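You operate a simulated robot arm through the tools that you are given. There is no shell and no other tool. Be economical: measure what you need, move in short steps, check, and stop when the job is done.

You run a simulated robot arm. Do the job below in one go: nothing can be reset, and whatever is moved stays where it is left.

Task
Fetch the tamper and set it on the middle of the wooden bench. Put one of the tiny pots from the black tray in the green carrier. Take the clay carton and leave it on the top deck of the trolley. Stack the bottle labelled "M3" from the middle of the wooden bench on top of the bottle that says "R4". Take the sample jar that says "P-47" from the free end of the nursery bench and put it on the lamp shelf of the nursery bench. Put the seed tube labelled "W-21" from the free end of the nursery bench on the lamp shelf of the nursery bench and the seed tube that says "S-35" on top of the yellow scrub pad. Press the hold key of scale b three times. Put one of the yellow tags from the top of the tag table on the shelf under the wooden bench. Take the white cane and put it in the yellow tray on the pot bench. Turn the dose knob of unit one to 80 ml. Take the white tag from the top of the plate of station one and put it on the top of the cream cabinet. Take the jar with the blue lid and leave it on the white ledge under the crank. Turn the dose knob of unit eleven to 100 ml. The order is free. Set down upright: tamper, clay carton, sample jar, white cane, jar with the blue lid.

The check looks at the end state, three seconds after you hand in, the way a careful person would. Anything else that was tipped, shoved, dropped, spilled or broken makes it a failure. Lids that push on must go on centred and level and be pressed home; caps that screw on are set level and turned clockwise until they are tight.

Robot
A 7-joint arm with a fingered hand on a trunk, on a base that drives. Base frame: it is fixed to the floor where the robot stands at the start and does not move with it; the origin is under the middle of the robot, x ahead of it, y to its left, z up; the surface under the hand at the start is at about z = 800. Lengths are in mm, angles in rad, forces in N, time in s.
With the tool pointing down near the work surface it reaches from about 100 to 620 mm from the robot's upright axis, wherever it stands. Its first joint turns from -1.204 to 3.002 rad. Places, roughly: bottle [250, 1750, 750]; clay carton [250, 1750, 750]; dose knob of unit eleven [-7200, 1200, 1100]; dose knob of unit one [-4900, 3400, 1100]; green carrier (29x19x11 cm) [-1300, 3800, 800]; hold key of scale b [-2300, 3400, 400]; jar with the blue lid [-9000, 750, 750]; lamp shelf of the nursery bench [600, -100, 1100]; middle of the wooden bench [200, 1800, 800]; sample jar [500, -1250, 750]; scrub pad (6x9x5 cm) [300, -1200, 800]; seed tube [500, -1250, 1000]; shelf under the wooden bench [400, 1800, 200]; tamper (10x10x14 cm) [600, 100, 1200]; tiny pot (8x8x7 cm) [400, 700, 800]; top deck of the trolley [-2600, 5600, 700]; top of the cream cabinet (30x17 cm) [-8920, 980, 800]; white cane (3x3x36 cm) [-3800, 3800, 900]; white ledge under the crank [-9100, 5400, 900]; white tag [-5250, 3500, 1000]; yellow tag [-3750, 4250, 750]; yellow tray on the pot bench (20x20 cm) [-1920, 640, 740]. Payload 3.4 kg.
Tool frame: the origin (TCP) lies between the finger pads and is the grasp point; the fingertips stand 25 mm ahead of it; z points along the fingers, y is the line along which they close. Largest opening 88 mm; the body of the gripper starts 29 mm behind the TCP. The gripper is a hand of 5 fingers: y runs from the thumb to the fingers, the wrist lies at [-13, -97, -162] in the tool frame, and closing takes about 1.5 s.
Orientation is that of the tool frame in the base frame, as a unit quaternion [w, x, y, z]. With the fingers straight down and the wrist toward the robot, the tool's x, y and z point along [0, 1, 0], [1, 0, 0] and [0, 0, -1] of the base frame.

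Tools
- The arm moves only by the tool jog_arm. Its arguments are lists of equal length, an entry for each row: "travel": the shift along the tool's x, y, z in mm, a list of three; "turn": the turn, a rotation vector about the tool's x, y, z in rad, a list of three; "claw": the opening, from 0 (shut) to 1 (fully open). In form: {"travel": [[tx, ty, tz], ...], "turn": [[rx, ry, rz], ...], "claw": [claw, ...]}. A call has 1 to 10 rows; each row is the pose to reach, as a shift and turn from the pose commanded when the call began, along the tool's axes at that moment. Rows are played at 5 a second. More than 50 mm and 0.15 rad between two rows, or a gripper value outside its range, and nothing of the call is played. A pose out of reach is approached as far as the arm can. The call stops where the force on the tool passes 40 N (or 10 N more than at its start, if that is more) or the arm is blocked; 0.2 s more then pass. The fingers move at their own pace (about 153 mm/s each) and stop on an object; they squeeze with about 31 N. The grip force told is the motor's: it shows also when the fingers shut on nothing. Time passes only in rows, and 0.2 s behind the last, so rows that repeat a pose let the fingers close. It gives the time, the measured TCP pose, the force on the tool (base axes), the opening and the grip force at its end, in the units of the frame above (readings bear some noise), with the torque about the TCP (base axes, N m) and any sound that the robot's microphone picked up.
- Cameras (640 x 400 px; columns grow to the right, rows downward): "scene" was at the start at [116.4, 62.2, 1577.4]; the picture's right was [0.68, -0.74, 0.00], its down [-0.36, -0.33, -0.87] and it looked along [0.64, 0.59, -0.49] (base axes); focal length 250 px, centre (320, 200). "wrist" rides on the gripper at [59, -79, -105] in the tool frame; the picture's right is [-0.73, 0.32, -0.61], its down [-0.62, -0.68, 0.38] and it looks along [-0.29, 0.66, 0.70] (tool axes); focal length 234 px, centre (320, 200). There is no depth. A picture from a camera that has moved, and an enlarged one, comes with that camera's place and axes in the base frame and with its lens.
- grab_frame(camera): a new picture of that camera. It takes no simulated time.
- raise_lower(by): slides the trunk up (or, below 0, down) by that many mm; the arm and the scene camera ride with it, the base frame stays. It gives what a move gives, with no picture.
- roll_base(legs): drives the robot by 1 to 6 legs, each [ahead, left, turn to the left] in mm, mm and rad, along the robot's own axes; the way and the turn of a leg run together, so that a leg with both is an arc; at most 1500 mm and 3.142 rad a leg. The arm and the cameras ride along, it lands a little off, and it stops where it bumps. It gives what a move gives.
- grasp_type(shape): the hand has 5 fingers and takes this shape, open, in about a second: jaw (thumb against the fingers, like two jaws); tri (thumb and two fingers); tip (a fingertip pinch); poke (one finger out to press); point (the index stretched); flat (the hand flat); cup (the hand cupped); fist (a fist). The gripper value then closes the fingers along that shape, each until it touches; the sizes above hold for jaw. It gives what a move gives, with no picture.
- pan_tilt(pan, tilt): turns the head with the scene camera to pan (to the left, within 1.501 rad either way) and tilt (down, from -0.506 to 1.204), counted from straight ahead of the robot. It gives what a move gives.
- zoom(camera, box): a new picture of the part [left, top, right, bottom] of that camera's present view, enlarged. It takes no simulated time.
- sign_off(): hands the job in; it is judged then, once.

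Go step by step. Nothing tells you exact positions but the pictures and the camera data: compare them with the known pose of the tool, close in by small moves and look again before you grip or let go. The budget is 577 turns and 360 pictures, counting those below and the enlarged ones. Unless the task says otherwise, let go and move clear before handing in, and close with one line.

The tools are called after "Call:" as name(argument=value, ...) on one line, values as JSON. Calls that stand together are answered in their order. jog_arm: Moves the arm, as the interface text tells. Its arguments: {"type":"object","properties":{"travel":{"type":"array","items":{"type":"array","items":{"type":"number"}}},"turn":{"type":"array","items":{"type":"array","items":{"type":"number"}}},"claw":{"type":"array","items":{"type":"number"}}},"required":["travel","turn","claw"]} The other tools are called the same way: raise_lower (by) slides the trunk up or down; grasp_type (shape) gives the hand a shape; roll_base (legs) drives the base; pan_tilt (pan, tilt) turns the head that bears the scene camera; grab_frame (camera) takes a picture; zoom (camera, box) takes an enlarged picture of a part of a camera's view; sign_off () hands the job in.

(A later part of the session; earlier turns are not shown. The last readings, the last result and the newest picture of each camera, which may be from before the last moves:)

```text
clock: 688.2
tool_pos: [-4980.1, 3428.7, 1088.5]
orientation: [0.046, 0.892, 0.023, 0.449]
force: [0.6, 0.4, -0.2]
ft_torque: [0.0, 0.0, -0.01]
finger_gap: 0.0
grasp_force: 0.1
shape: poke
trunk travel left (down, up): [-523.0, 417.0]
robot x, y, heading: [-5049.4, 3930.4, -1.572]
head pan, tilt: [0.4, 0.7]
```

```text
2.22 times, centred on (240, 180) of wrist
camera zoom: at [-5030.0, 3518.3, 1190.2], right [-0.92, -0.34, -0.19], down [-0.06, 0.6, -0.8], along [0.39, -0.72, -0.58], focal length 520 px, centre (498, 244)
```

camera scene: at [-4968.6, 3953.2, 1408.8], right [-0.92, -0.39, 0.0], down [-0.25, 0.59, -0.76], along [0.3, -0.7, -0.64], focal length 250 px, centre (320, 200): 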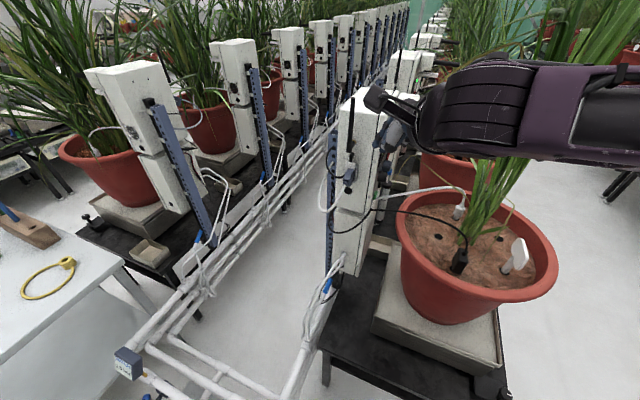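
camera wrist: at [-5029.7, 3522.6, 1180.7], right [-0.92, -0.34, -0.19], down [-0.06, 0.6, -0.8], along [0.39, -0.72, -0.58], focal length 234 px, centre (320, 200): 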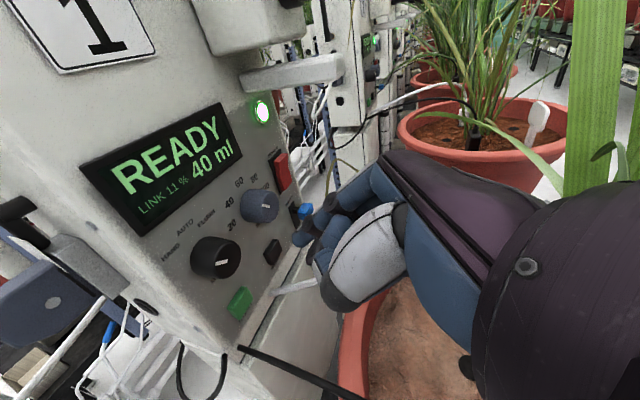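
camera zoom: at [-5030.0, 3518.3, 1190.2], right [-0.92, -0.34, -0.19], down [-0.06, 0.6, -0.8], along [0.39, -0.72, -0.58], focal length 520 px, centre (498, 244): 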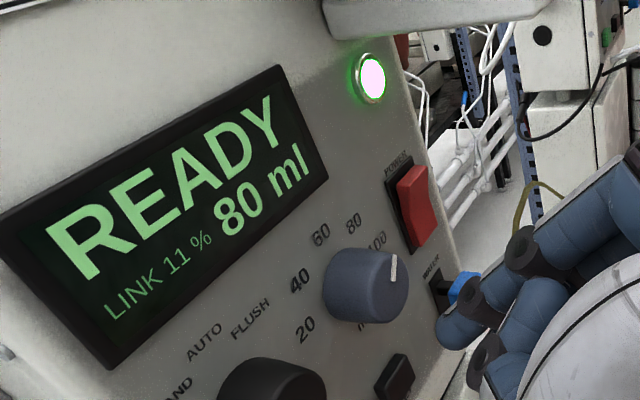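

Knob set to 80 ml. Now the white tag in station one's pot: withdraw, restore the hand, and reposition.

Call:
roll_base(legs=[[-100, -20, 0]])

Call:
raise_lower(by=300)

Call:
jog_arm(travel=[[0, 0, 0], [0, 0, 0], [0, 0, 0], [0, 0, 0], [0, 0, 0], [0, 0, 0], [0, 0, 0]], turn=[[0.014, -0.133, 0.007], [0.027, -0.266, 0.014], [0.041, -0.4, 0.021], [0.054, -0.533, 0.028], [0.068, -0.666, 0.034], [0.08, -0.8, 0.041], [0.095, -0.932, 0.048]], claw=[1, 1, 1, 1, 1, 1, 1])

Call:
grasp_type(shape="jaw")

Call:
roll_base(legs=[[0, -260, 0]])

Call:
pan_tilt(pan=0.1, tilt=0.8)

Call:
grab_frame(camera="scene")

Call:
grab_frame(camera="wrist")

```text
clock: 689.4
tool_pos: [-5001.8, 3528.1, 1089.7]
orientation: [0.048, 0.892, 0.022, 0.449]
force: [0.4, 0.7, 0.7]
ft_torque: [0.01, -0.04, -0.01]
finger_gap: 0.2
grasp_force: 0.1
shape: poke
trunk travel left (down, up): [-523.0, 417.0]
robot x, y, heading: [-5072.7, 4028.3, -1.573]
head pan, tilt: [0.4, 0.7]
```

```text
clock: 692.4
tool_pos: [-5000.9, 3528.0, 1388.3]
orientation: [0.048, 0.892, 0.022, 0.449]
force: [-0.6, 0.2, -0.2]
ft_torque: [-0.01, 0.01, 0.0]
finger_gap: 0.0
grasp_force: 0.1
shape: poke
trunk travel left (down, up): [-823.0, 117.0]
robot x, y, heading: [-5068.3, 4028.8, -1.574]
head pan, tilt: [0.4, 0.7]
```

```text
clock: 694.0
tool_pos: [-4998.7, 3527.3, 1389.7]
orientation: [0.001, 1.0, -0.002, -0.001]
force: [0.8, 0.4, -0.4]
ft_torque: [-0.03, 0.0, 0.02]
finger_gap: 0.0
grasp_force: 0.1
shape: poke
trunk travel left (down, up): [-823.0, 117.0]
robot x, y, heading: [-5071.3, 4030.0, -1.578]
head pan, tilt: [0.4, 0.7]
```

```text
clock: 694.9
tool_pos: [-5001.3, 3526.8, 1390.5]
orientation: [0.001, 1.0, -0.002, 0.001]
force: [0.2, 1.0, 0.4]
ft_torque: [-0.01, 0.0, -0.01]
finger_gap: 87.8
grasp_force: 0.0
shape: jaw
trunk travel left (down, up): [-823.0, 117.0]
robot x, y, heading: [-5072.2, 4029.6, -1.576]
head pan, tilt: [0.4, 0.7]
```

```text
clock: 696.7
tool_pos: [-5256.7, 3528.3, 1390.2]
orientation: [0.001, 1.0, -0.002, 0.0]
force: [0.6, 0.3, -0.4]
ft_torque: [0.02, -0.03, -0.02]
finger_gap: 87.9
grasp_force: 0.1
shape: jaw
trunk travel left (down, up): [-823.0, 117.0]
robot x, y, heading: [-5329.3, 4034.9, -1.573]
head pan, tilt: [0.4, 0.7]
```

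```text
clock: 697.5
tool_pos: [-5255.6, 3527.9, 1389.3]
orientation: [0.001, 1.0, -0.003, 0.0]
force: [0.3, 0.5, 0.2]
ft_torque: [0.02, -0.02, -0.03]
finger_gap: 88.1
grasp_force: 0.0
shape: jaw
trunk travel left (down, up): [-823.0, 117.0]
robot x, y, heading: [-5329.4, 4033.8, -1.579]
head pan, tilt: [0.099, 0.799]
```

```text
89 pictures are left
camera scene: at [-5321.6, 3902.7, 1550.6], right [-1.0, -0.09, 0.0], down [-0.07, 0.71, -0.7], along [0.07, -0.69, -0.72], focal length 250 px, centre (320, 200)
```

scene: 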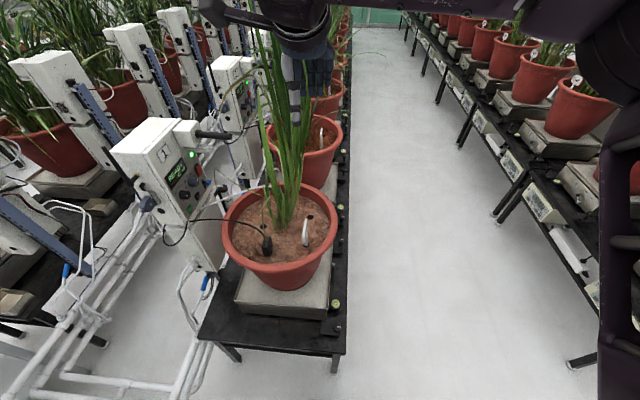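

```text
88 pictures are left
camera wrist: at [-5198.8, 3606.6, 1495.3], right [-0.73, -0.32, 0.61], down [-0.62, 0.68, -0.39], along [-0.29, -0.66, -0.7], focal length 234 px, centre (320, 200)
```

wrist: 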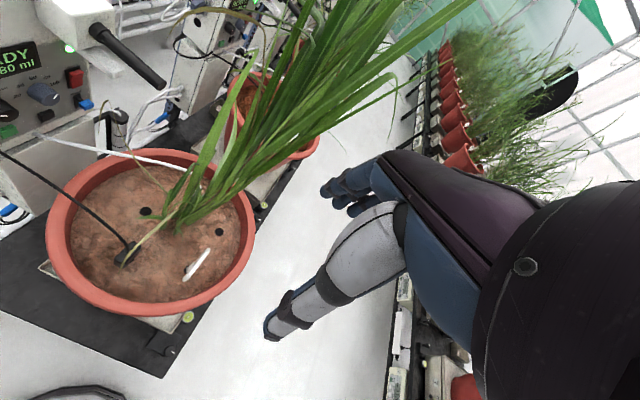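

Call:
zoom(camera="scene", box=[250, 180, 350, 290])

Call:
zoom(camera="wrist", box=[120, 180, 280, 320])

```text
3.64 times, centred on (300, 235) of scene
camera zoom: at [-5321.6, 3902.7, 1550.6], right [-1.0, -0.09, 0.0], down [-0.07, 0.71, -0.7], along [0.07, -0.69, -0.72], focal length 910 px, centre (393, 73)
```

zoom: 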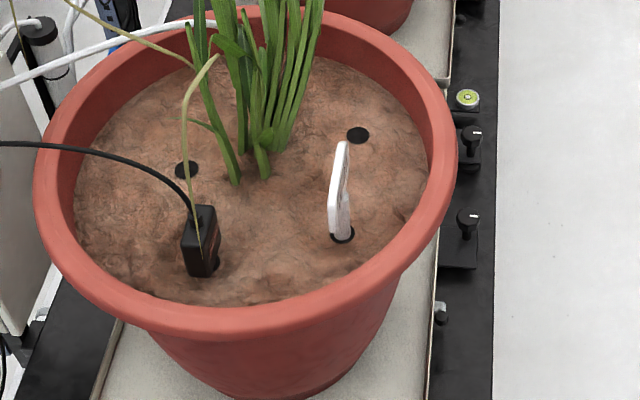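

```text
2.86 times, centred on (200, 250) of wrist
camera zoom: at [-5198.8, 3606.6, 1495.3], right [-0.73, -0.32, 0.61], down [-0.62, 0.68, -0.39], along [-0.29, -0.66, -0.7], focal length 669 px, centre (663, 57)
```

zoom: 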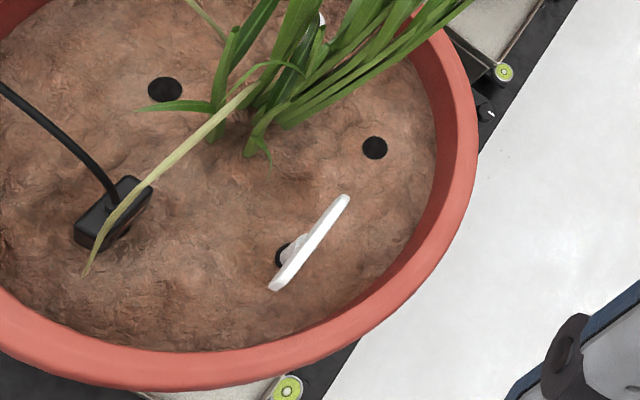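

Tag head is thin along x, centred about [-5234, 3467, 963]. Rotate the hand 90° and move above it.

Call:
jog_arm(travel=[[2, 6, 0], [4, 12, 0], [6, 18, 0], [8, 24, 0], [10, 30, 0], [12, 36, 0], [14, 42, 0], [16, 48, 0], [18, 54, 0], [20, 60, 0]], turn=[[0, 0, -0.15], [0, 0, -0.3], [0, 0, -0.45], [0, 0, -0.6], [0, 0, -0.75], [0, 0, -0.9], [0, 0, -1.05], [0, 0, -1.2], [0, 0, -1.35], [0, 0, -1.5]], claw=[1, 1, 1, 1, 1, 1, 0.8, 0.6, 0.5, 0.45])

Call:
raise_lower(by=-310)

Call:
grab_frame(camera="wrist")

Call:
zoom(camera="scene", box=[240, 80, 400, 220])

```text
clock: 699.7
tool_pos: [-5234.8, 3470.9, 1385.4]
orientation: [-0.005, 0.737, 0.676, 0.0]
force: [0.6, -0.5, 0.3]
ft_torque: [-0.02, 0.01, 0.02]
finger_gap: 40.1
grasp_force: 0.0
shape: jaw
out of reach, approached as far as the arm can: row 10
trunk travel left (down, up): [-823.0, 117.0]
robot x, y, heading: [-5327.3, 4029.0, -1.579]
head pan, tilt: [0.099, 0.799]
```

```text
clock: 702.8
tool_pos: [-5235.9, 3470.3, 1075.1]
orientation: [-0.006, 0.738, 0.674, 0.002]
force: [0.8, -0.7, 0.1]
ft_torque: [-0.02, 0.03, 0.0]
finger_gap: 39.9
grasp_force: 0.1
shape: jaw
trunk travel left (down, up): [-513.0, 427.0]
robot x, y, heading: [-5329.8, 4033.6, -1.575]
head pan, tilt: [0.099, 0.799]
```

```text
85 pictures are left
camera wrist: at [-5309.9, 3534.5, 1181.9], right [0.26, -0.76, 0.6], down [-0.74, -0.56, -0.39], along [0.62, -0.34, -0.7], focal length 234 px, centre (320, 200)
```

wrist: 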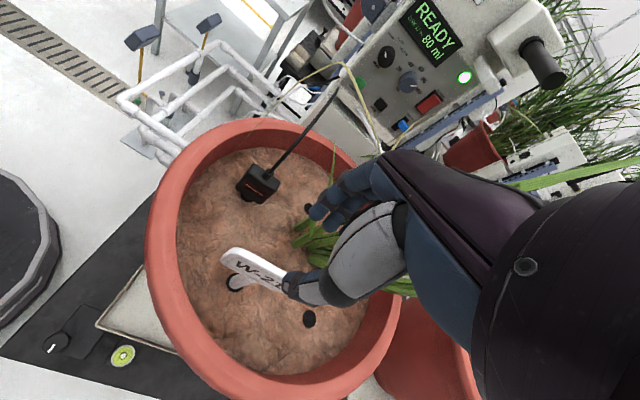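

```text
2.86 times, centred on (320, 150) of scene
camera zoom: at [-5321.2, 3902.7, 1240.6], right [-1.0, -0.09, 0.0], down [-0.07, 0.71, -0.7], along [0.07, -0.69, -0.72], focal length 715 px, centre (320, 343)
```

zoom: 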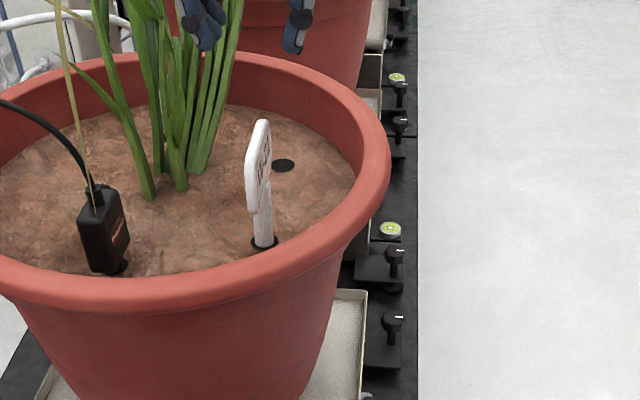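

Call:
jog_arm(travel=[[-3, 2, 0], [-3, 2, 0]], turn=[[0, 0, -0.05], [0, 0, -0.07]], claw=[0.45, 0.45])

Call:
raise_lower(by=-110)

Call:
grab_frame(camera="wrist")

```text
clock: 703.4
tool_pos: [-5236.0, 3473.3, 1070.4]
orientation: [-0.004, 0.714, 0.7, 0.002]
force: [-0.6, -1.3, 0.7]
ft_torque: [-0.01, 0.01, 0.02]
finger_gap: 39.8
grasp_force: 0.1
shape: jaw
out of reach, approached as far as the arm can: row 1, 2
trunk travel left (down, up): [-513.0, 427.0]
robot x, y, heading: [-5329.6, 4033.1, -1.575]
head pan, tilt: [0.099, 0.799]
```

```text
clock: 704.8
tool_pos: [-5235.9, 3474.8, 961.7]
orientation: [-0.005, 0.714, 0.7, 0.001]
force: [0.0, -0.5, 0.3]
ft_torque: [0.0, -0.02, -0.01]
finger_gap: 39.7
grasp_force: 0.1
shape: jaw
trunk travel left (down, up): [-403.0, 537.0]
robot x, y, heading: [-5327.2, 4032.6, -1.574]
head pan, tilt: [0.099, 0.799]
```

```text
83 pictures are left
camera wrist: at [-5314.0, 3533.5, 1068.0], right [0.31, -0.74, 0.6], down [-0.7, -0.61, -0.39], along [0.65, -0.3, -0.7], focal length 234 px, centre (320, 200)
```

wrist: 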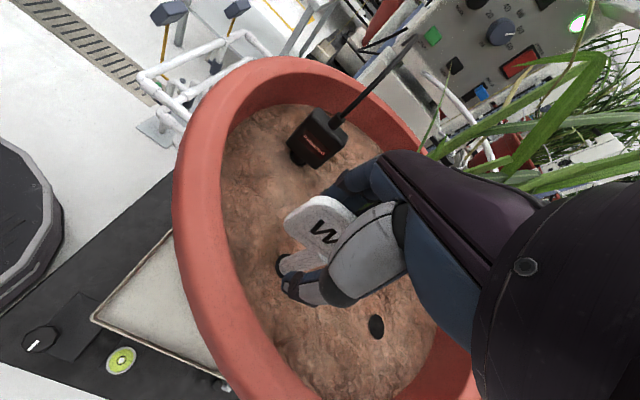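

Tag head is between thumb and fingers. Close and lift straight up.

Call:
jog_arm(travel=[[0, 0, 0], [0, 0, 0], [0, 0, 0], [0, 0, 0], [0, 0, 0], [0, 0, 0]], turn=[[0, 0, 0], [0, 0, 0], [0, 0, 0], [0, 0, 0], [0, 0, 0], [0, 0, 0]], claw=[0.3, 0.1, 0, 0, 0, 0])

Call:
raise_lower(by=120)

Call:
grab_frame(camera="wrist")

```text
clock: 706.2
tool_pos: [-5237.2, 3474.7, 960.7]
orientation: [-0.005, 0.714, 0.7, 0.002]
force: [1.4, -0.8, -0.4]
ft_torque: [-0.09, -0.03, -0.01]
finger_gap: 3.5
grasp_force: 30.9
shape: jaw
trunk travel left (down, up): [-403.0, 537.0]
robot x, y, heading: [-5325.2, 4035.3, -1.576]
head pan, tilt: [0.099, 0.799]
```

```text
clock: 707.7
tool_pos: [-5236.2, 3473.2, 1080.1]
orientation: [-0.005, 0.714, 0.7, 0.001]
force: [-0.2, 0.5, 0.7]
ft_torque: [0.01, 0.01, 0.0]
finger_gap: 4.3
grasp_force: 30.7
shape: jaw
trunk travel left (down, up): [-523.0, 417.0]
robot x, y, heading: [-5327.7, 4036.2, -1.574]
head pan, tilt: [0.099, 0.799]
```

```text
82 pictures are left
camera wrist: at [-5314.1, 3533.2, 1187.8], right [0.31, -0.74, 0.6], down [-0.7, -0.61, -0.39], along [0.65, -0.3, -0.7], focal length 234 px, centre (320, 200)
```

wrist: 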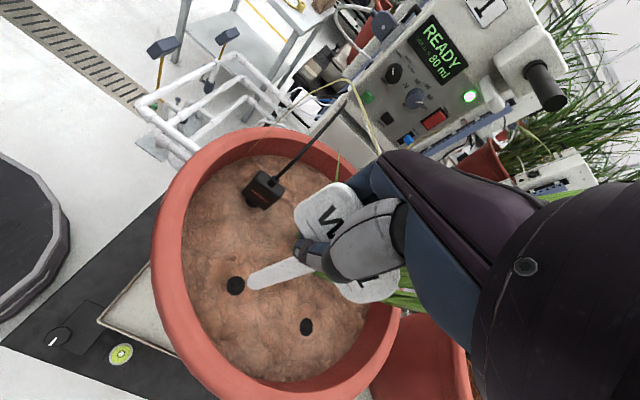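

Tag W-21 secured. Raise and drive: north, then west toward the cream cabinet side.

Call:
raise_lower(by=300)

Call:
roll_base(legs=[[-680, 0, 0], [0, 0, -1.57], [1500, 0, 0], [700, 0, 0]])

Call:
pan_tilt(pan=0.55, tilt=0.3)

Call:
grab_frame(camera="scene")

```text
clock: 710.7
tool_pos: [-5236.7, 3473.7, 1380.0]
orientation: [-0.005, 0.714, 0.7, 0.002]
force: [0.6, 0.3, -0.4]
ft_torque: [0.01, -0.01, 0.01]
finger_gap: 4.2
grasp_force: 30.5
shape: jaw
trunk travel left (down, up): [-823.0, 117.0]
robot x, y, heading: [-5328.6, 4034.7, -1.579]
head pan, tilt: [0.099, 0.799]
```

```text
clock: 729.0
tool_pos: [-8125.2, 4544.1, 1381.6]
orientation: [-0.003, 1.0, 0.009, 0.004]
force: [-0.1, -0.1, 0.1]
ft_torque: [0.0, 0.0, 0.0]
finger_gap: 4.3
grasp_force: 30.9
shape: jaw
trunk travel left (down, up): [-823.0, 117.0]
robot x, y, heading: [-7573.8, 4656.2, -3.103]
head pan, tilt: [0.099, 0.799]
```

```text
clock: 729.9
tool_pos: [-8125.6, 4542.6, 1381.7]
orientation: [-0.003, 1.0, 0.009, 0.004]
force: [-0.8, 0.0, -0.4]
ft_torque: [-0.01, 0.0, -0.02]
finger_gap: 4.3
grasp_force: 31.2
shape: jaw
trunk travel left (down, up): [-823.0, 117.0]
robot x, y, heading: [-7573.6, 4655.3, -3.106]
head pan, tilt: [0.55, 0.3]
```

```text
81 pictures are left
camera scene: at [-7700.0, 4606.0, 1594.9], right [-0.55, 0.83, 0.0], down [0.25, 0.16, -0.96], along [-0.8, -0.53, -0.3], focal length 250 px, centre (320, 200)
```

scene: 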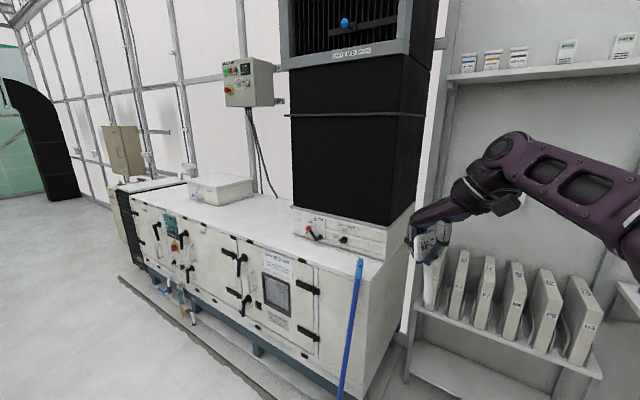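

Call:
pan_tilt(pan=1.3, tilt=0.25)

Call:
grab_frame(camera="scene")

Call:
pan_tilt(pan=-0.5, tilt=0.4)

Call:
grab_frame(camera="scene")

```text
clock: 731.0
tool_pos: [-8126.1, 4544.3, 1381.1]
orientation: [-0.002, 1.0, 0.008, 0.004]
force: [-0.1, 0.2, 0.1]
ft_torque: [0.02, 0.02, -0.01]
finger_gap: 4.4
grasp_force: 31.0
shape: jaw
trunk travel left (down, up): [-823.0, 117.0]
robot x, y, heading: [-7570.4, 4660.5, -3.107]
head pan, tilt: [1.3, 0.25]
```

```text
80 pictures are left
camera scene: at [-7644.2, 4566.6, 1599.7], right [-0.97, 0.23, 0.0], down [0.06, 0.24, -0.97], along [-0.23, -0.94, -0.25], focal length 250 px, centre (320, 200)
```

scene: 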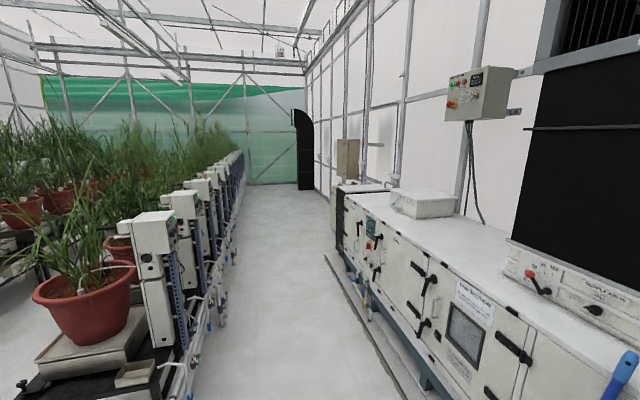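

```text
clock: 732.8
tool_pos: [-8127.0, 4544.8, 1381.5]
orientation: [-0.003, 1.0, 0.008, 0.004]
force: [0.5, 0.1, -0.4]
ft_torque: [-0.01, 0.0, 0.02]
finger_gap: 4.1
grasp_force: 31.1
shape: jaw
trunk travel left (down, up): [-823.0, 117.0]
robot x, y, heading: [-7572.0, 4657.9, -3.105]
head pan, tilt: [-0.499, 0.4]
```

```text
79 pictures are left
camera scene: at [-7705.1, 4698.7, 1585.7], right [0.45, 0.89, 0.0], down [0.35, -0.17, -0.92], along [-0.82, 0.41, -0.39], focal length 250 px, centre (320, 200)
```

scene: 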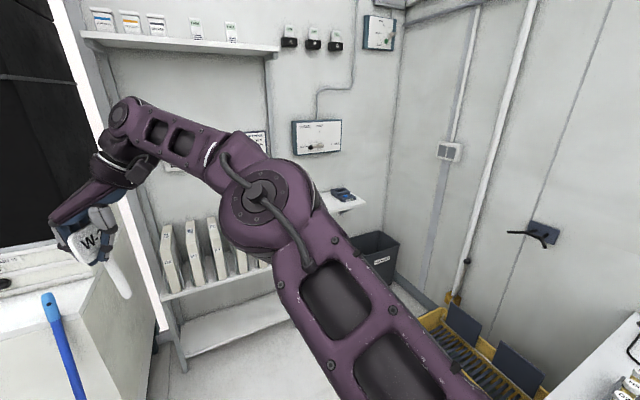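

Aisle to the south is clear along x≈-7800. Drive south to y≈1000 facing west.

Call:
roll_base(legs=[[260, 0, -0.037], [0, 1500, 0], [0, 1500, 0], [0, 600, 0]])

Call:
pan_tilt(pan=0.1, tilt=0.5)

Call:
grab_frame(camera="scene")

```text
clock: 751.7
tool_pos: [-8408.8, 966.2, 1379.7]
orientation: [0.0, 1.0, -0.005, 0.004]
force: [-0.1, -0.3, -0.3]
ft_torque: [0.02, -0.03, 0.0]
finger_gap: 4.4
grasp_force: 30.7
shape: jaw
trunk travel left (down, up): [-823.0, 117.0]
robot x, y, heading: [-7852.0, 1061.1, -3.136]
head pan, tilt: [-0.499, 0.4]
```

```text
clock: 752.7
tool_pos: [-8409.7, 965.5, 1380.4]
orientation: [-0.001, 1.0, -0.006, 0.004]
force: [-0.1, 0.3, -0.1]
ft_torque: [0.01, 0.0, 0.03]
finger_gap: 4.2
grasp_force: 31.4
shape: jaw
trunk travel left (down, up): [-823.0, 117.0]
robot x, y, heading: [-7849.7, 1062.7, -3.132]
head pan, tilt: [0.099, 0.499]
```

```text
78 pictures are left
camera scene: at [-7992.8, 1055.8, 1576.6], right [-0.1, 0.99, 0.0], down [0.48, 0.05, -0.88], along [-0.87, -0.09, -0.48], focal length 250 px, centre (320, 200)
```

scene: 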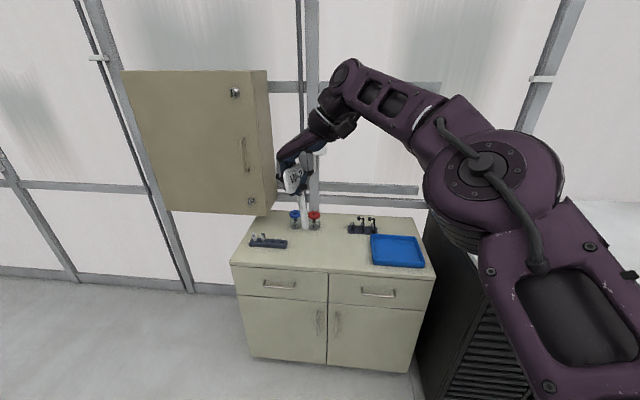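

The cream cabinet top has a free centre-front spot at about [-8910, 965]. Drive forward and lower the tag there.

Call:
roll_base(legs=[[490, 0, 0]])

Call:
raise_lower(by=-380)

Call:
pan_tilt(pan=0.15, tilt=0.8)

Call:
grab_frame(camera="scene")

Call:
grab_frame(camera="wrist")

```text
clock: 755.6
tool_pos: [-8899.7, 961.5, 1382.7]
orientation: [-0.003, 1.0, -0.004, 0.004]
force: [-0.1, -0.4, 0.0]
ft_torque: [0.0, 0.03, 0.03]
finger_gap: 4.3
grasp_force: 31.3
shape: jaw
trunk travel left (down, up): [-823.0, 117.0]
robot x, y, heading: [-8340.5, 1063.5, -3.133]
head pan, tilt: [0.099, 0.499]
```

```text
clock: 759.3
tool_pos: [-8901.1, 960.7, 1000.7]
orientation: [-0.003, 1.0, -0.005, 0.005]
force: [0.1, -0.3, -1.4]
ft_torque: [0.01, -0.02, -0.01]
finger_gap: 4.4
grasp_force: 31.1
shape: jaw
trunk travel left (down, up): [-443.0, 497.0]
robot x, y, heading: [-8339.6, 1057.8, -3.135]
head pan, tilt: [0.099, 0.499]
```

```text
clock: 760.1
tool_pos: [-8900.8, 960.7, 1002.6]
orientation: [-0.002, 1.0, -0.005, 0.005]
force: [0.8, -0.1, -1.2]
ft_torque: [-0.02, 0.02, 0.0]
finger_gap: 4.2
grasp_force: 31.0
shape: jaw
trunk travel left (down, up): [-443.0, 497.0]
robot x, y, heading: [-8347.7, 1062.5, -3.132]
head pan, tilt: [0.15, 0.799]
```

```text
77 pictures are left
camera scene: at [-8473.7, 1048.7, 1170.6], right [-0.16, 0.99, 0.0], down [0.71, 0.11, -0.7], along [-0.69, -0.11, -0.72], focal length 250 px, centre (320, 200)
```

scene: 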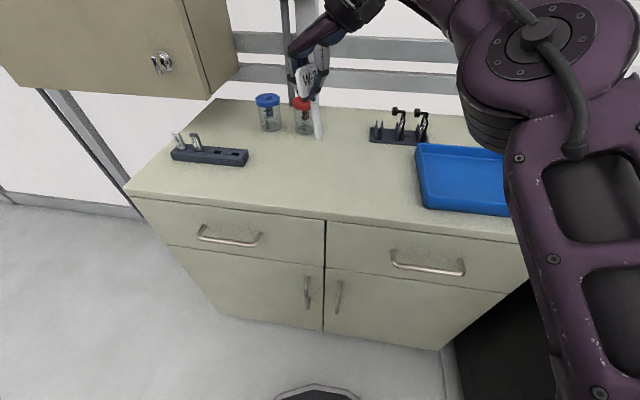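

```text
76 pictures are left
camera wrist: at [-8842.8, 1039.5, 1108.0], right [-0.73, -0.32, 0.6], down [-0.61, 0.69, -0.39], along [-0.29, -0.65, -0.7], focal length 234 px, centre (320, 200)
```

wrist: 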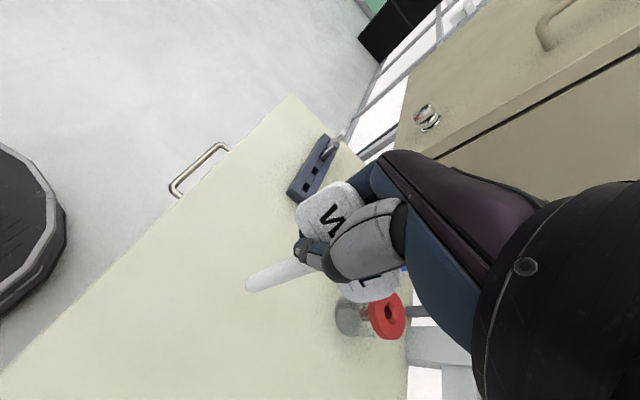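

Call:
raise_lower(by=-70)

Call:
jog_arm(travel=[[0, 0, 5], [0, 0, 10], [0, 0, 15], [0, 0, 20], [0, 0, 25], [0, 0, 29], [0, 0, 33], [0, 0, 37], [0, 0, 41], [0, 0, 45]], turn=[[0, 0, 0], [0, 0, 0], [0, 0, 0], [0, 0, 0], [0, 0, 0], [0, 0, 0], [0, 0, 0], [0, 0, 0], [0, 0, 0], [0, 0, 0]], claw=[0, 0, 0, 0, 0, 0, 0, 0, 0, 0])

Call:
grab_frame(camera="wrist")

```text
clock: 761.1
tool_pos: [-8899.7, 960.5, 931.5]
orientation: [-0.001, 1.0, -0.004, 0.003]
force: [0.1, -0.4, 0.0]
ft_torque: [0.0, -0.08, -0.02]
finger_gap: 4.3
grasp_force: 31.0
shape: jaw
trunk travel left (down, up): [-373.0, 567.0]
robot x, y, heading: [-8341.0, 1062.8, -3.133]
head pan, tilt: [0.15, 0.799]
```

```text
clock: 763.4
tool_pos: [-8899.7, 961.1, 886.2]
orientation: [-0.002, 1.0, -0.005, 0.004]
force: [0.7, -1.5, 4.6]
ft_torque: [-0.01, 0.01, 0.02]
finger_gap: 4.0
grasp_force: 31.6
shape: jaw
trunk travel left (down, up): [-373.0, 567.0]
robot x, y, heading: [-8344.8, 1058.3, -3.131]
head pan, tilt: [0.15, 0.799]
```

```text
75 pictures are left
camera wrist: at [-8842.2, 1039.7, 993.4], right [-0.73, -0.32, 0.6], down [-0.62, 0.69, -0.38], along [-0.29, -0.65, -0.7], focal length 234 px, centre (320, 200)
```

wrist: 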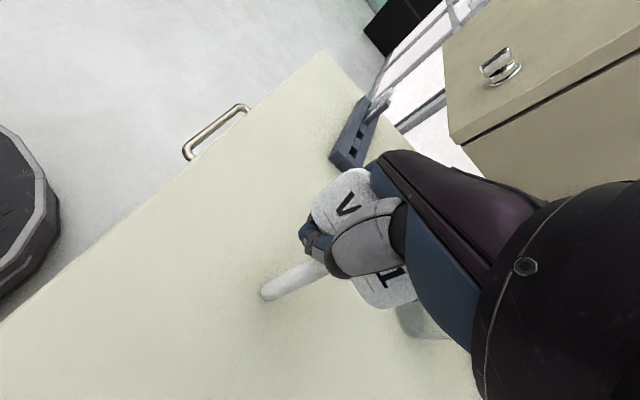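

Call:
jog_arm(travel=[[0, 0, 0], [0, 0, 0], [0, 0, 0], [0, 0, 0]], turn=[[0, 0, 0], [0, 0, 0], [0, 0, 0], [0, 0, 0]], claw=[0.3, 0.5, 0.8, 1])

Call:
raise_lower(by=150)

Call:
grab_frame(camera="scene")

```text
clock: 764.4
tool_pos: [-8901.0, 962.5, 885.2]
orientation: [-0.003, 1.0, -0.005, 0.004]
force: [0.5, -0.3, -0.4]
ft_torque: [0.0, 0.0, -0.01]
finger_gap: 87.9
grasp_force: 0.1
shape: jaw
trunk travel left (down, up): [-373.0, 567.0]
robot x, y, heading: [-8343.4, 1063.2, -3.133]
head pan, tilt: [0.15, 0.799]
```

```text
clock: 766.1
tool_pos: [-8901.2, 961.4, 1036.2]
orientation: [-0.002, 1.0, -0.004, 0.004]
force: [-0.1, 0.6, 0.3]
ft_torque: [0.01, 0.01, 0.02]
finger_gap: 88.0
grasp_force: 0.1
shape: jaw
trunk travel left (down, up): [-523.0, 417.0]
robot x, y, heading: [-8340.1, 1059.5, -3.139]
head pan, tilt: [0.15, 0.799]
```

```text
74 pictures are left
camera scene: at [-8473.7, 1048.7, 1250.5], right [-0.16, 0.99, 0.0], down [0.71, 0.11, -0.7], along [-0.69, -0.11, -0.72], focal length 250 px, centre (320, 200)
```

scene: 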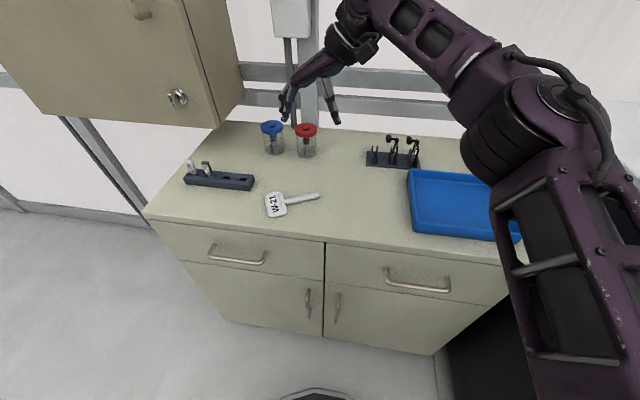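

Tag is on the cabinet. Next the jar with the blue lid (≈[-9100, 807]). Return the hand to normal yaw and move over.

Call:
raise_lower(by=150)

Call:
jog_arm(travel=[[0, 0, 0], [0, 0, 0], [0, 0, 0], [0, 0, 0], [0, 0, 0], [0, 0, 0], [0, 0, 0], [0, 0, 0], [0, 0, 0], [0, 0, 0]], turn=[[0, 0, 0.15], [0, 0, 0.3], [0, 0, 0.45], [0, 0, 0.6], [0, 0, 0.75], [0, 0, 0.9], [0, 0, 1.05], [0, 0, 1.2], [0, 0, 1.35], [0, 0, 1.5]], claw=[1, 1, 1, 1, 1, 1, 1, 1, 1, 1])

Call:
roll_base(legs=[[150, 160, 0]])

Call:
pan_tilt(pan=0.05, tilt=0.75)

Call:
grab_frame(camera="scene")

Call:
grab_frame(camera="wrist")

```text
clock: 767.9
tool_pos: [-8900.6, 962.1, 1185.7]
orientation: [-0.002, 1.0, -0.004, 0.004]
force: [-0.2, -0.1, 0.3]
ft_torque: [0.02, 0.0, 0.0]
finger_gap: 88.1
grasp_force: 0.0
shape: jaw
trunk travel left (down, up): [-673.0, 267.0]
robot x, y, heading: [-8344.2, 1061.3, -3.13]
head pan, tilt: [0.15, 0.799]
```

```text
clock: 770.0
tool_pos: [-8900.6, 960.4, 1185.6]
orientation: [-0.004, 0.728, -0.685, 0.002]
force: [0.0, -0.1, 0.0]
ft_torque: [0.03, 0.0, 0.01]
finger_gap: 88.1
grasp_force: 0.0
shape: jaw
trunk travel left (down, up): [-673.0, 267.0]
robot x, y, heading: [-8340.4, 1063.7, -3.132]
head pan, tilt: [0.15, 0.799]
```

```text
clock: 771.8
tool_pos: [-9057.3, 800.3, 1186.5]
orientation: [-0.005, 0.731, -0.683, 0.002]
force: [-0.3, -0.1, 0.3]
ft_torque: [-0.02, 0.0, 0.01]
finger_gap: 87.8
grasp_force: 0.1
shape: jaw
trunk travel left (down, up): [-673.0, 267.0]
robot x, y, heading: [-8500.8, 903.1, -3.13]
head pan, tilt: [0.15, 0.799]
```

```text
clock: 772.4
tool_pos: [-9057.5, 799.9, 1186.2]
orientation: [-0.003, 0.729, -0.684, 0.001]
force: [0.1, 0.2, 0.3]
ft_torque: [-0.01, -0.01, -0.01]
finger_gap: 87.6
grasp_force: 0.0
shape: jaw
trunk travel left (down, up): [-673.0, 267.0]
robot x, y, heading: [-8500.6, 902.0, -3.131]
head pan, tilt: [0.051, 0.75]
```

```text
73 pictures are left
camera scene: at [-8633.8, 897.8, 1404.5], right [-0.06, 1.0, 0.0], down [0.68, 0.04, -0.73], along [-0.73, -0.05, -0.68], focal length 250 px, centre (320, 200)
```

scene: 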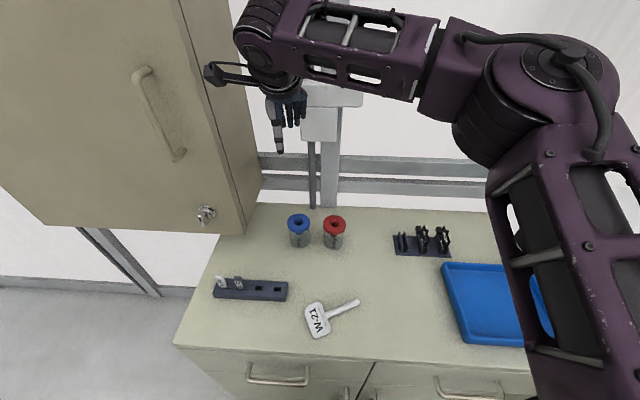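

```text
72 pictures are left
camera wrist: at [-8976.6, 746.7, 1292.1], right [-0.38, 0.7, 0.61], down [0.64, 0.67, -0.38], along [-0.67, 0.25, -0.7], focal length 234 px, centre (320, 200)
```

wrist: 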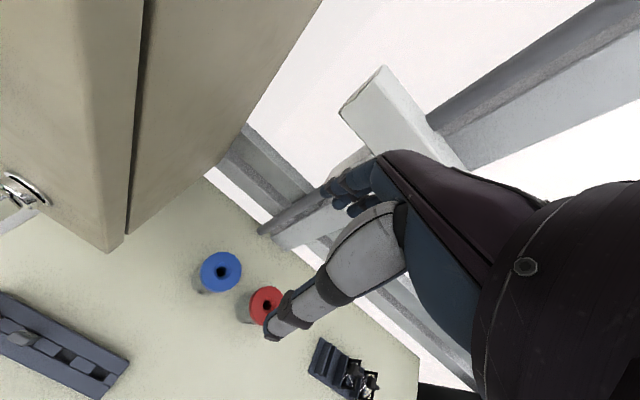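

Call:
jog_arm(travel=[[-4, 18, 0], [-8, 36, 0], [-8, 36, 0]], turn=[[0, 0, 0.03], [0, 0, 0.06], [0, 0, 0.06]], claw=[1, 1, 1])

Call:
raise_lower(by=-230)

Call:
grab_frame(camera="wrist")

Call:
zoom(camera="scene", box=[220, 40, 420, 220])

```text
clock: 773.2
tool_pos: [-9093.9, 806.0, 1185.8]
orientation: [-0.003, 0.709, -0.705, 0.002]
force: [0.0, 1.0, 0.4]
ft_torque: [-0.01, 0.03, 0.01]
finger_gap: 87.6
grasp_force: 0.0
shape: jaw
trunk travel left (down, up): [-673.0, 267.0]
robot x, y, heading: [-8497.2, 899.3, -3.132]
head pan, tilt: [0.051, 0.75]
```

```text
clock: 775.6
tool_pos: [-9094.0, 806.0, 955.5]
orientation: [-0.004, 0.709, -0.705, 0.002]
force: [0.7, 0.0, -0.7]
ft_torque: [0.02, 0.02, 0.05]
finger_gap: 88.1
grasp_force: 0.1
shape: jaw
trunk travel left (down, up): [-443.0, 497.0]
robot x, y, heading: [-8501.2, 905.0, -3.125]
head pan, tilt: [0.051, 0.75]
```

```text
71 pictures are left
camera wrist: at [-9016.5, 747.4, 1061.9], right [-0.33, 0.72, 0.61], down [0.68, 0.63, -0.38], along [-0.65, 0.29, -0.7], focal length 234 px, centre (320, 200)
```

wrist: 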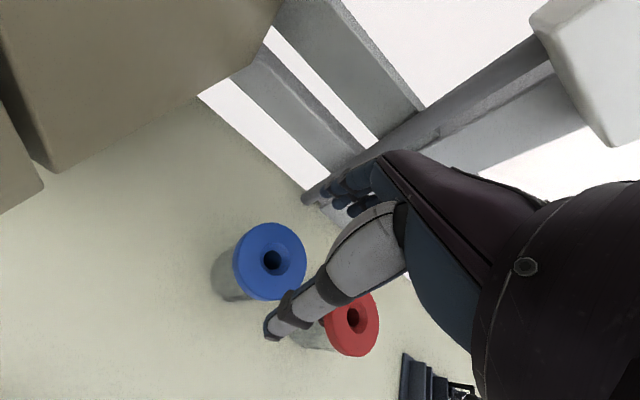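

```text
2.22 times, centred on (320, 130) of scene
camera zoom: at [-8633.5, 898.0, 1174.6], right [-0.06, 1.0, 0.0], down [0.68, 0.04, -0.73], along [-0.73, -0.05, -0.68], focal length 556 px, centre (320, 356)
```

zoom: 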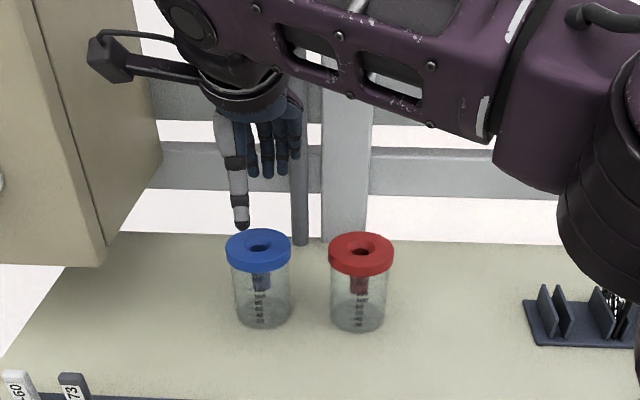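

Call:
jog_arm(travel=[[2, -4, 0], [2, -4, 0]], turn=[[0, 0, 0], [0, 0, 0]], claw=[1, 1])

Call:
raise_lower(by=-85)

Call:
grab_frame(camera="wrist")

```text
clock: 776.2
tool_pos: [-9090.4, 804.1, 956.4]
orientation: [-0.004, 0.709, -0.705, 0.001]
force: [0.8, -0.5, -0.4]
ft_torque: [-0.03, -0.03, -0.03]
finger_gap: 88.1
grasp_force: 0.1
shape: jaw
trunk travel left (down, up): [-443.0, 497.0]
robot x, y, heading: [-8499.9, 903.7, -3.13]
head pan, tilt: [0.051, 0.75]
```

```text
clock: 777.5
tool_pos: [-9090.3, 804.0, 871.0]
orientation: [-0.003, 0.709, -0.705, 0.0]
force: [-0.3, -0.3, -1.0]
ft_torque: [0.0, 0.0, 0.0]
finger_gap: 87.9
grasp_force: 0.0
shape: jaw
trunk travel left (down, up): [-358.0, 582.0]
robot x, y, heading: [-8498.9, 899.8, -3.13]
head pan, tilt: [0.051, 0.75]
```

```text
69 pictures are left
camera wrist: at [-9012.6, 745.7, 976.5], right [-0.33, 0.72, 0.61], down [0.68, 0.63, -0.38], along [-0.65, 0.29, -0.7], focal length 234 px, centre (320, 200)
```

wrist: 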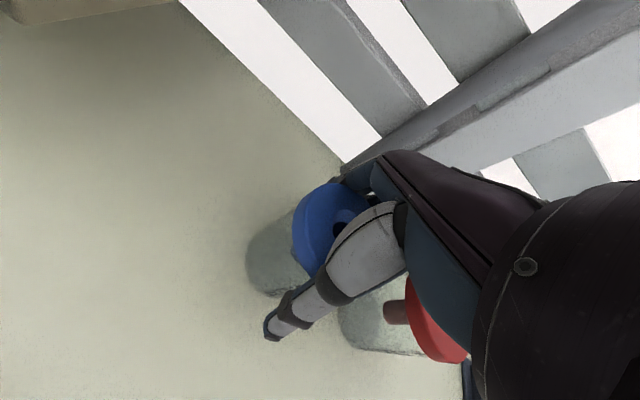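

Call:
jog_arm(travel=[[0, 0, 0], [0, 0, 0], [0, 0, 0], [0, 0, 0], [0, 0, 0], [0, 0, 0]], turn=[[0, 0, 0], [0, 0, 0], [0, 0, 0], [0, 0, 0], [0, 0, 0], [0, 0, 0]], claw=[0.8, 0.5, 0.2, 0, 0, 0])

Call:
raise_lower(by=100)

Call:
grab_frame(camera="wrist")

Call:
grab_frame(camera="scene")

```text
clock: 778.9
tool_pos: [-9089.6, 804.7, 870.3]
orientation: [-0.004, 0.71, -0.705, 0.002]
force: [0.4, -0.2, -0.4]
ft_torque: [-0.01, 0.0, -0.04]
finger_gap: 50.4
grasp_force: 31.2
shape: jaw
trunk travel left (down, up): [-358.0, 582.0]
robot x, y, heading: [-8501.9, 902.2, -3.13]
head pan, tilt: [0.051, 0.75]
```

```text
clock: 780.2
tool_pos: [-9091.0, 803.8, 969.7]
orientation: [-0.004, 0.709, -0.705, 0.002]
force: [0.1, -0.2, -0.5]
ft_torque: [0.02, -0.03, -0.03]
finger_gap: 50.9
grasp_force: 31.4
shape: jaw
trunk travel left (down, up): [-458.0, 482.0]
robot x, y, heading: [-8500.7, 900.9, -3.126]
head pan, tilt: [0.051, 0.75]
```

```text
68 pictures are left
camera wrist: at [-9012.9, 745.7, 1076.3], right [-0.33, 0.72, 0.61], down [0.68, 0.63, -0.38], along [-0.65, 0.29, -0.7], focal length 234 px, centre (320, 200)
```

wrist: 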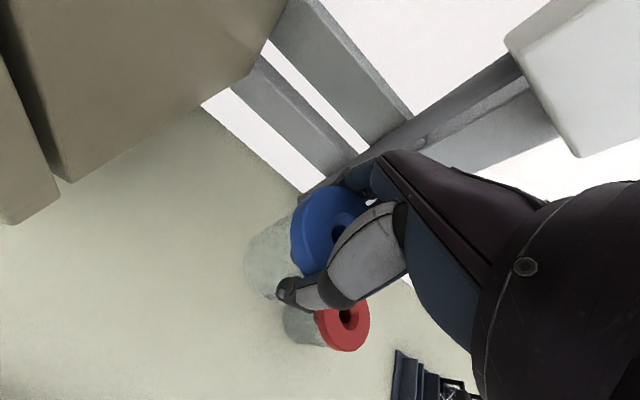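

```text
67 pictures are left
camera scene: at [-8633.9, 898.1, 1189.5], right [-0.06, 1.0, 0.0], down [0.68, 0.04, -0.73], along [-0.73, -0.05, -0.68], focal length 250 px, centre (320, 200)
```

scene: 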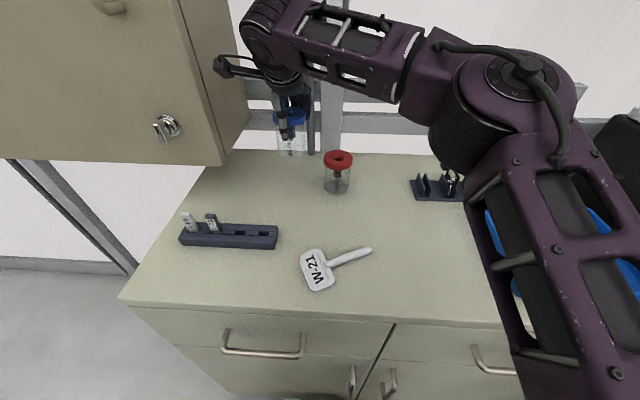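

Jar held. Raise, back off, retract and drive north to the ledge.

Call:
raise_lower(by=320)

Call:
roll_base(legs=[[-600, 0, 0]])

Call:
jog_arm(travel=[[0, -40, 0], [0, -80, 0], [0, -120, 0], [0, -160, 0]], turn=[[0, 0, 0], [0, 0, 0], [0, 0, 0], [0, 0, 0]], claw=[0, 0, 0, 0])

Call:
roll_base(legs=[[0, -1500, 0], [0, -1500, 0], [0, -1400, 0]])

Call:
pan_tilt(pan=-0.15, tilt=0.4)

Call:
grab_frame(camera="scene")

```text
clock: 783.4
tool_pos: [-9090.4, 804.2, 1289.9]
orientation: [-0.004, 0.709, -0.705, 0.001]
force: [-0.1, 0.5, 0.0]
ft_torque: [0.0, -0.02, 0.01]
finger_gap: 50.6
grasp_force: 30.8
shape: jaw
trunk travel left (down, up): [-778.0, 162.0]
robot x, y, heading: [-8498.5, 901.3, -3.131]
head pan, tilt: [0.051, 0.75]
```

```text
clock: 786.8
tool_pos: [-8483.8, 809.9, 1291.8]
orientation: [-0.005, 0.71, -0.705, 0.002]
force: [0.3, -0.1, -0.7]
ft_torque: [0.0, 0.01, -0.01]
finger_gap: 50.5
grasp_force: 31.2
shape: jaw
trunk travel left (down, up): [-778.0, 162.0]
robot x, y, heading: [-7895.0, 910.7, -3.125]
head pan, tilt: [0.051, 0.75]
```

```text
clock: 787.8
tool_pos: [-8322.9, 810.3, 1289.8]
orientation: [-0.004, 0.71, -0.704, 0.001]
force: [0.0, 0.3, -1.4]
ft_torque: [0.01, 0.0, 0.02]
finger_gap: 50.7
grasp_force: 30.5
shape: jaw
trunk travel left (down, up): [-778.0, 162.0]
robot x, y, heading: [-7894.1, 909.9, -3.125]
head pan, tilt: [0.051, 0.75]
```

```text
clock: 803.9
tool_pos: [-8454.9, 3960.8, 1289.2]
orientation: [-0.005, 0.72, -0.694, 0.002]
force: [0.9, 0.8, -0.6]
ft_torque: [-0.05, 0.01, 0.01]
finger_gap: 50.7
grasp_force: 31.2
shape: jaw
trunk travel left (down, up): [-778.0, 162.0]
robot x, y, heading: [-8032.4, 4074.7, -3.096]
head pan, tilt: [0.051, 0.75]
stopped in leg 3: the robot was blocked; the commanded pose is now the measured one
```

```text
clock: 804.7
tool_pos: [-8455.4, 3958.0, 1289.7]
orientation: [-0.005, 0.72, -0.694, 0.002]
force: [0.1, 0.7, -1.1]
ft_torque: [-0.02, -0.01, 0.0]
finger_gap: 50.6
grasp_force: 31.5
shape: jaw
trunk travel left (down, up): [-778.0, 162.0]
robot x, y, heading: [-8021.1, 4069.2, -3.098]
head pan, tilt: [-0.15, 0.4]
```

```text
66 pictures are left
camera scene: at [-8169.3, 4079.6, 1540.6], right [0.11, 0.99, 0.0], down [0.39, -0.04, -0.92], along [-0.92, 0.1, -0.39], focal length 250 px, centre (320, 200)
```

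scene: 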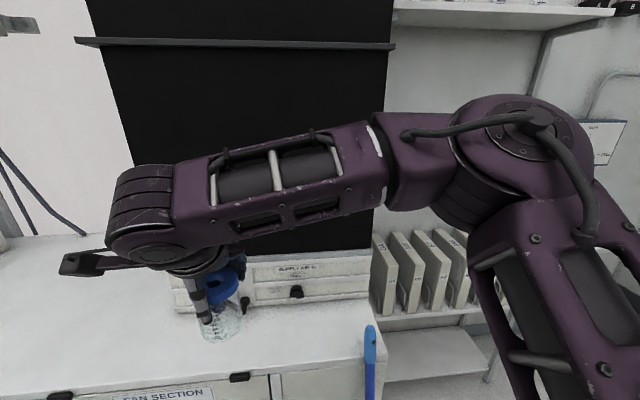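

Something blocked the way at x≈-8030; shift back east and continue north.

Call:
roll_base(legs=[[-230, 0, -0.04], [0, -900, 0]])

Call:
pan_tilt(pan=-0.3, tilt=0.4)

Call:
grab_frame(camera="scene")

```text
clock: 810.8
tool_pos: [-8232.4, 4890.8, 1289.8]
orientation: [-0.004, 0.711, -0.703, 0.002]
force: [-0.1, 0.8, -1.2]
ft_torque: [-0.01, 0.01, 0.02]
finger_gap: 50.4
grasp_force: 31.0
shape: jaw
trunk travel left (down, up): [-778.0, 162.0]
robot x, y, heading: [-7804.6, 4992.2, -3.129]
head pan, tilt: [-0.15, 0.4]
```

```text
clock: 811.5
tool_pos: [-8233.8, 4891.9, 1289.0]
orientation: [-0.004, 0.711, -0.703, 0.002]
force: [-0.7, 0.1, -1.1]
ft_torque: [0.01, -0.02, -0.01]
finger_gap: 50.5
grasp_force: 30.9
shape: jaw
trunk travel left (down, up): [-778.0, 162.0]
robot x, y, heading: [-7800.2, 4991.1, -3.126]
head pan, tilt: [-0.3, 0.4]
```

```text
65 pictures are left
camera scene: at [-7940.7, 5019.2, 1540.7], right [0.28, 0.96, 0.0], down [0.37, -0.11, -0.92], along [-0.88, 0.26, -0.39], focal length 250 px, centre (320, 200)
```

scene: 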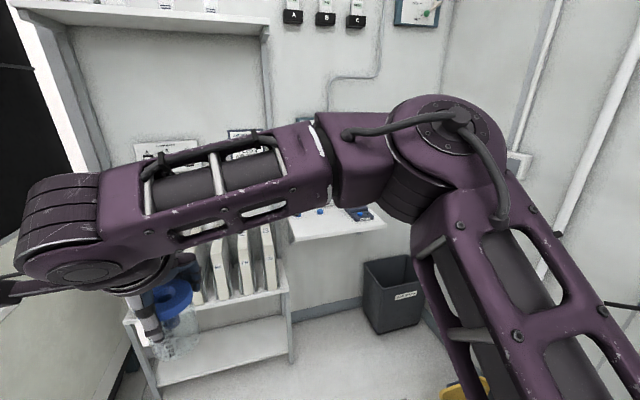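

Call:
zoom(camera="scene", box=[270, 150, 410, 260])

```text
3.64 times, centred on (340, 205) of scene
camera zoom: at [-7940.7, 5019.2, 1540.7], right [0.28, 0.96, 0.0], down [0.37, -0.11, -0.92], along [-0.88, 0.26, -0.39], focal length 910 px, centre (247, 182)
```

zoom: 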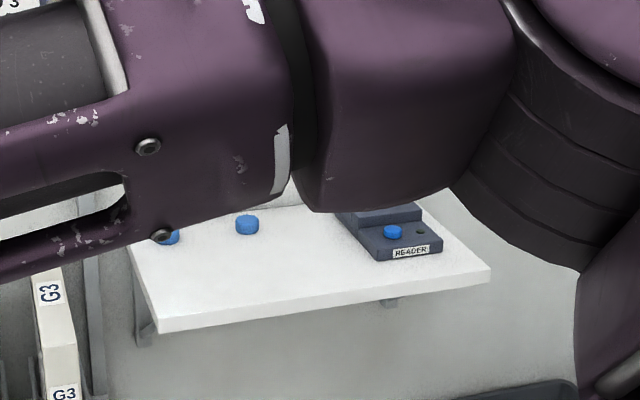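

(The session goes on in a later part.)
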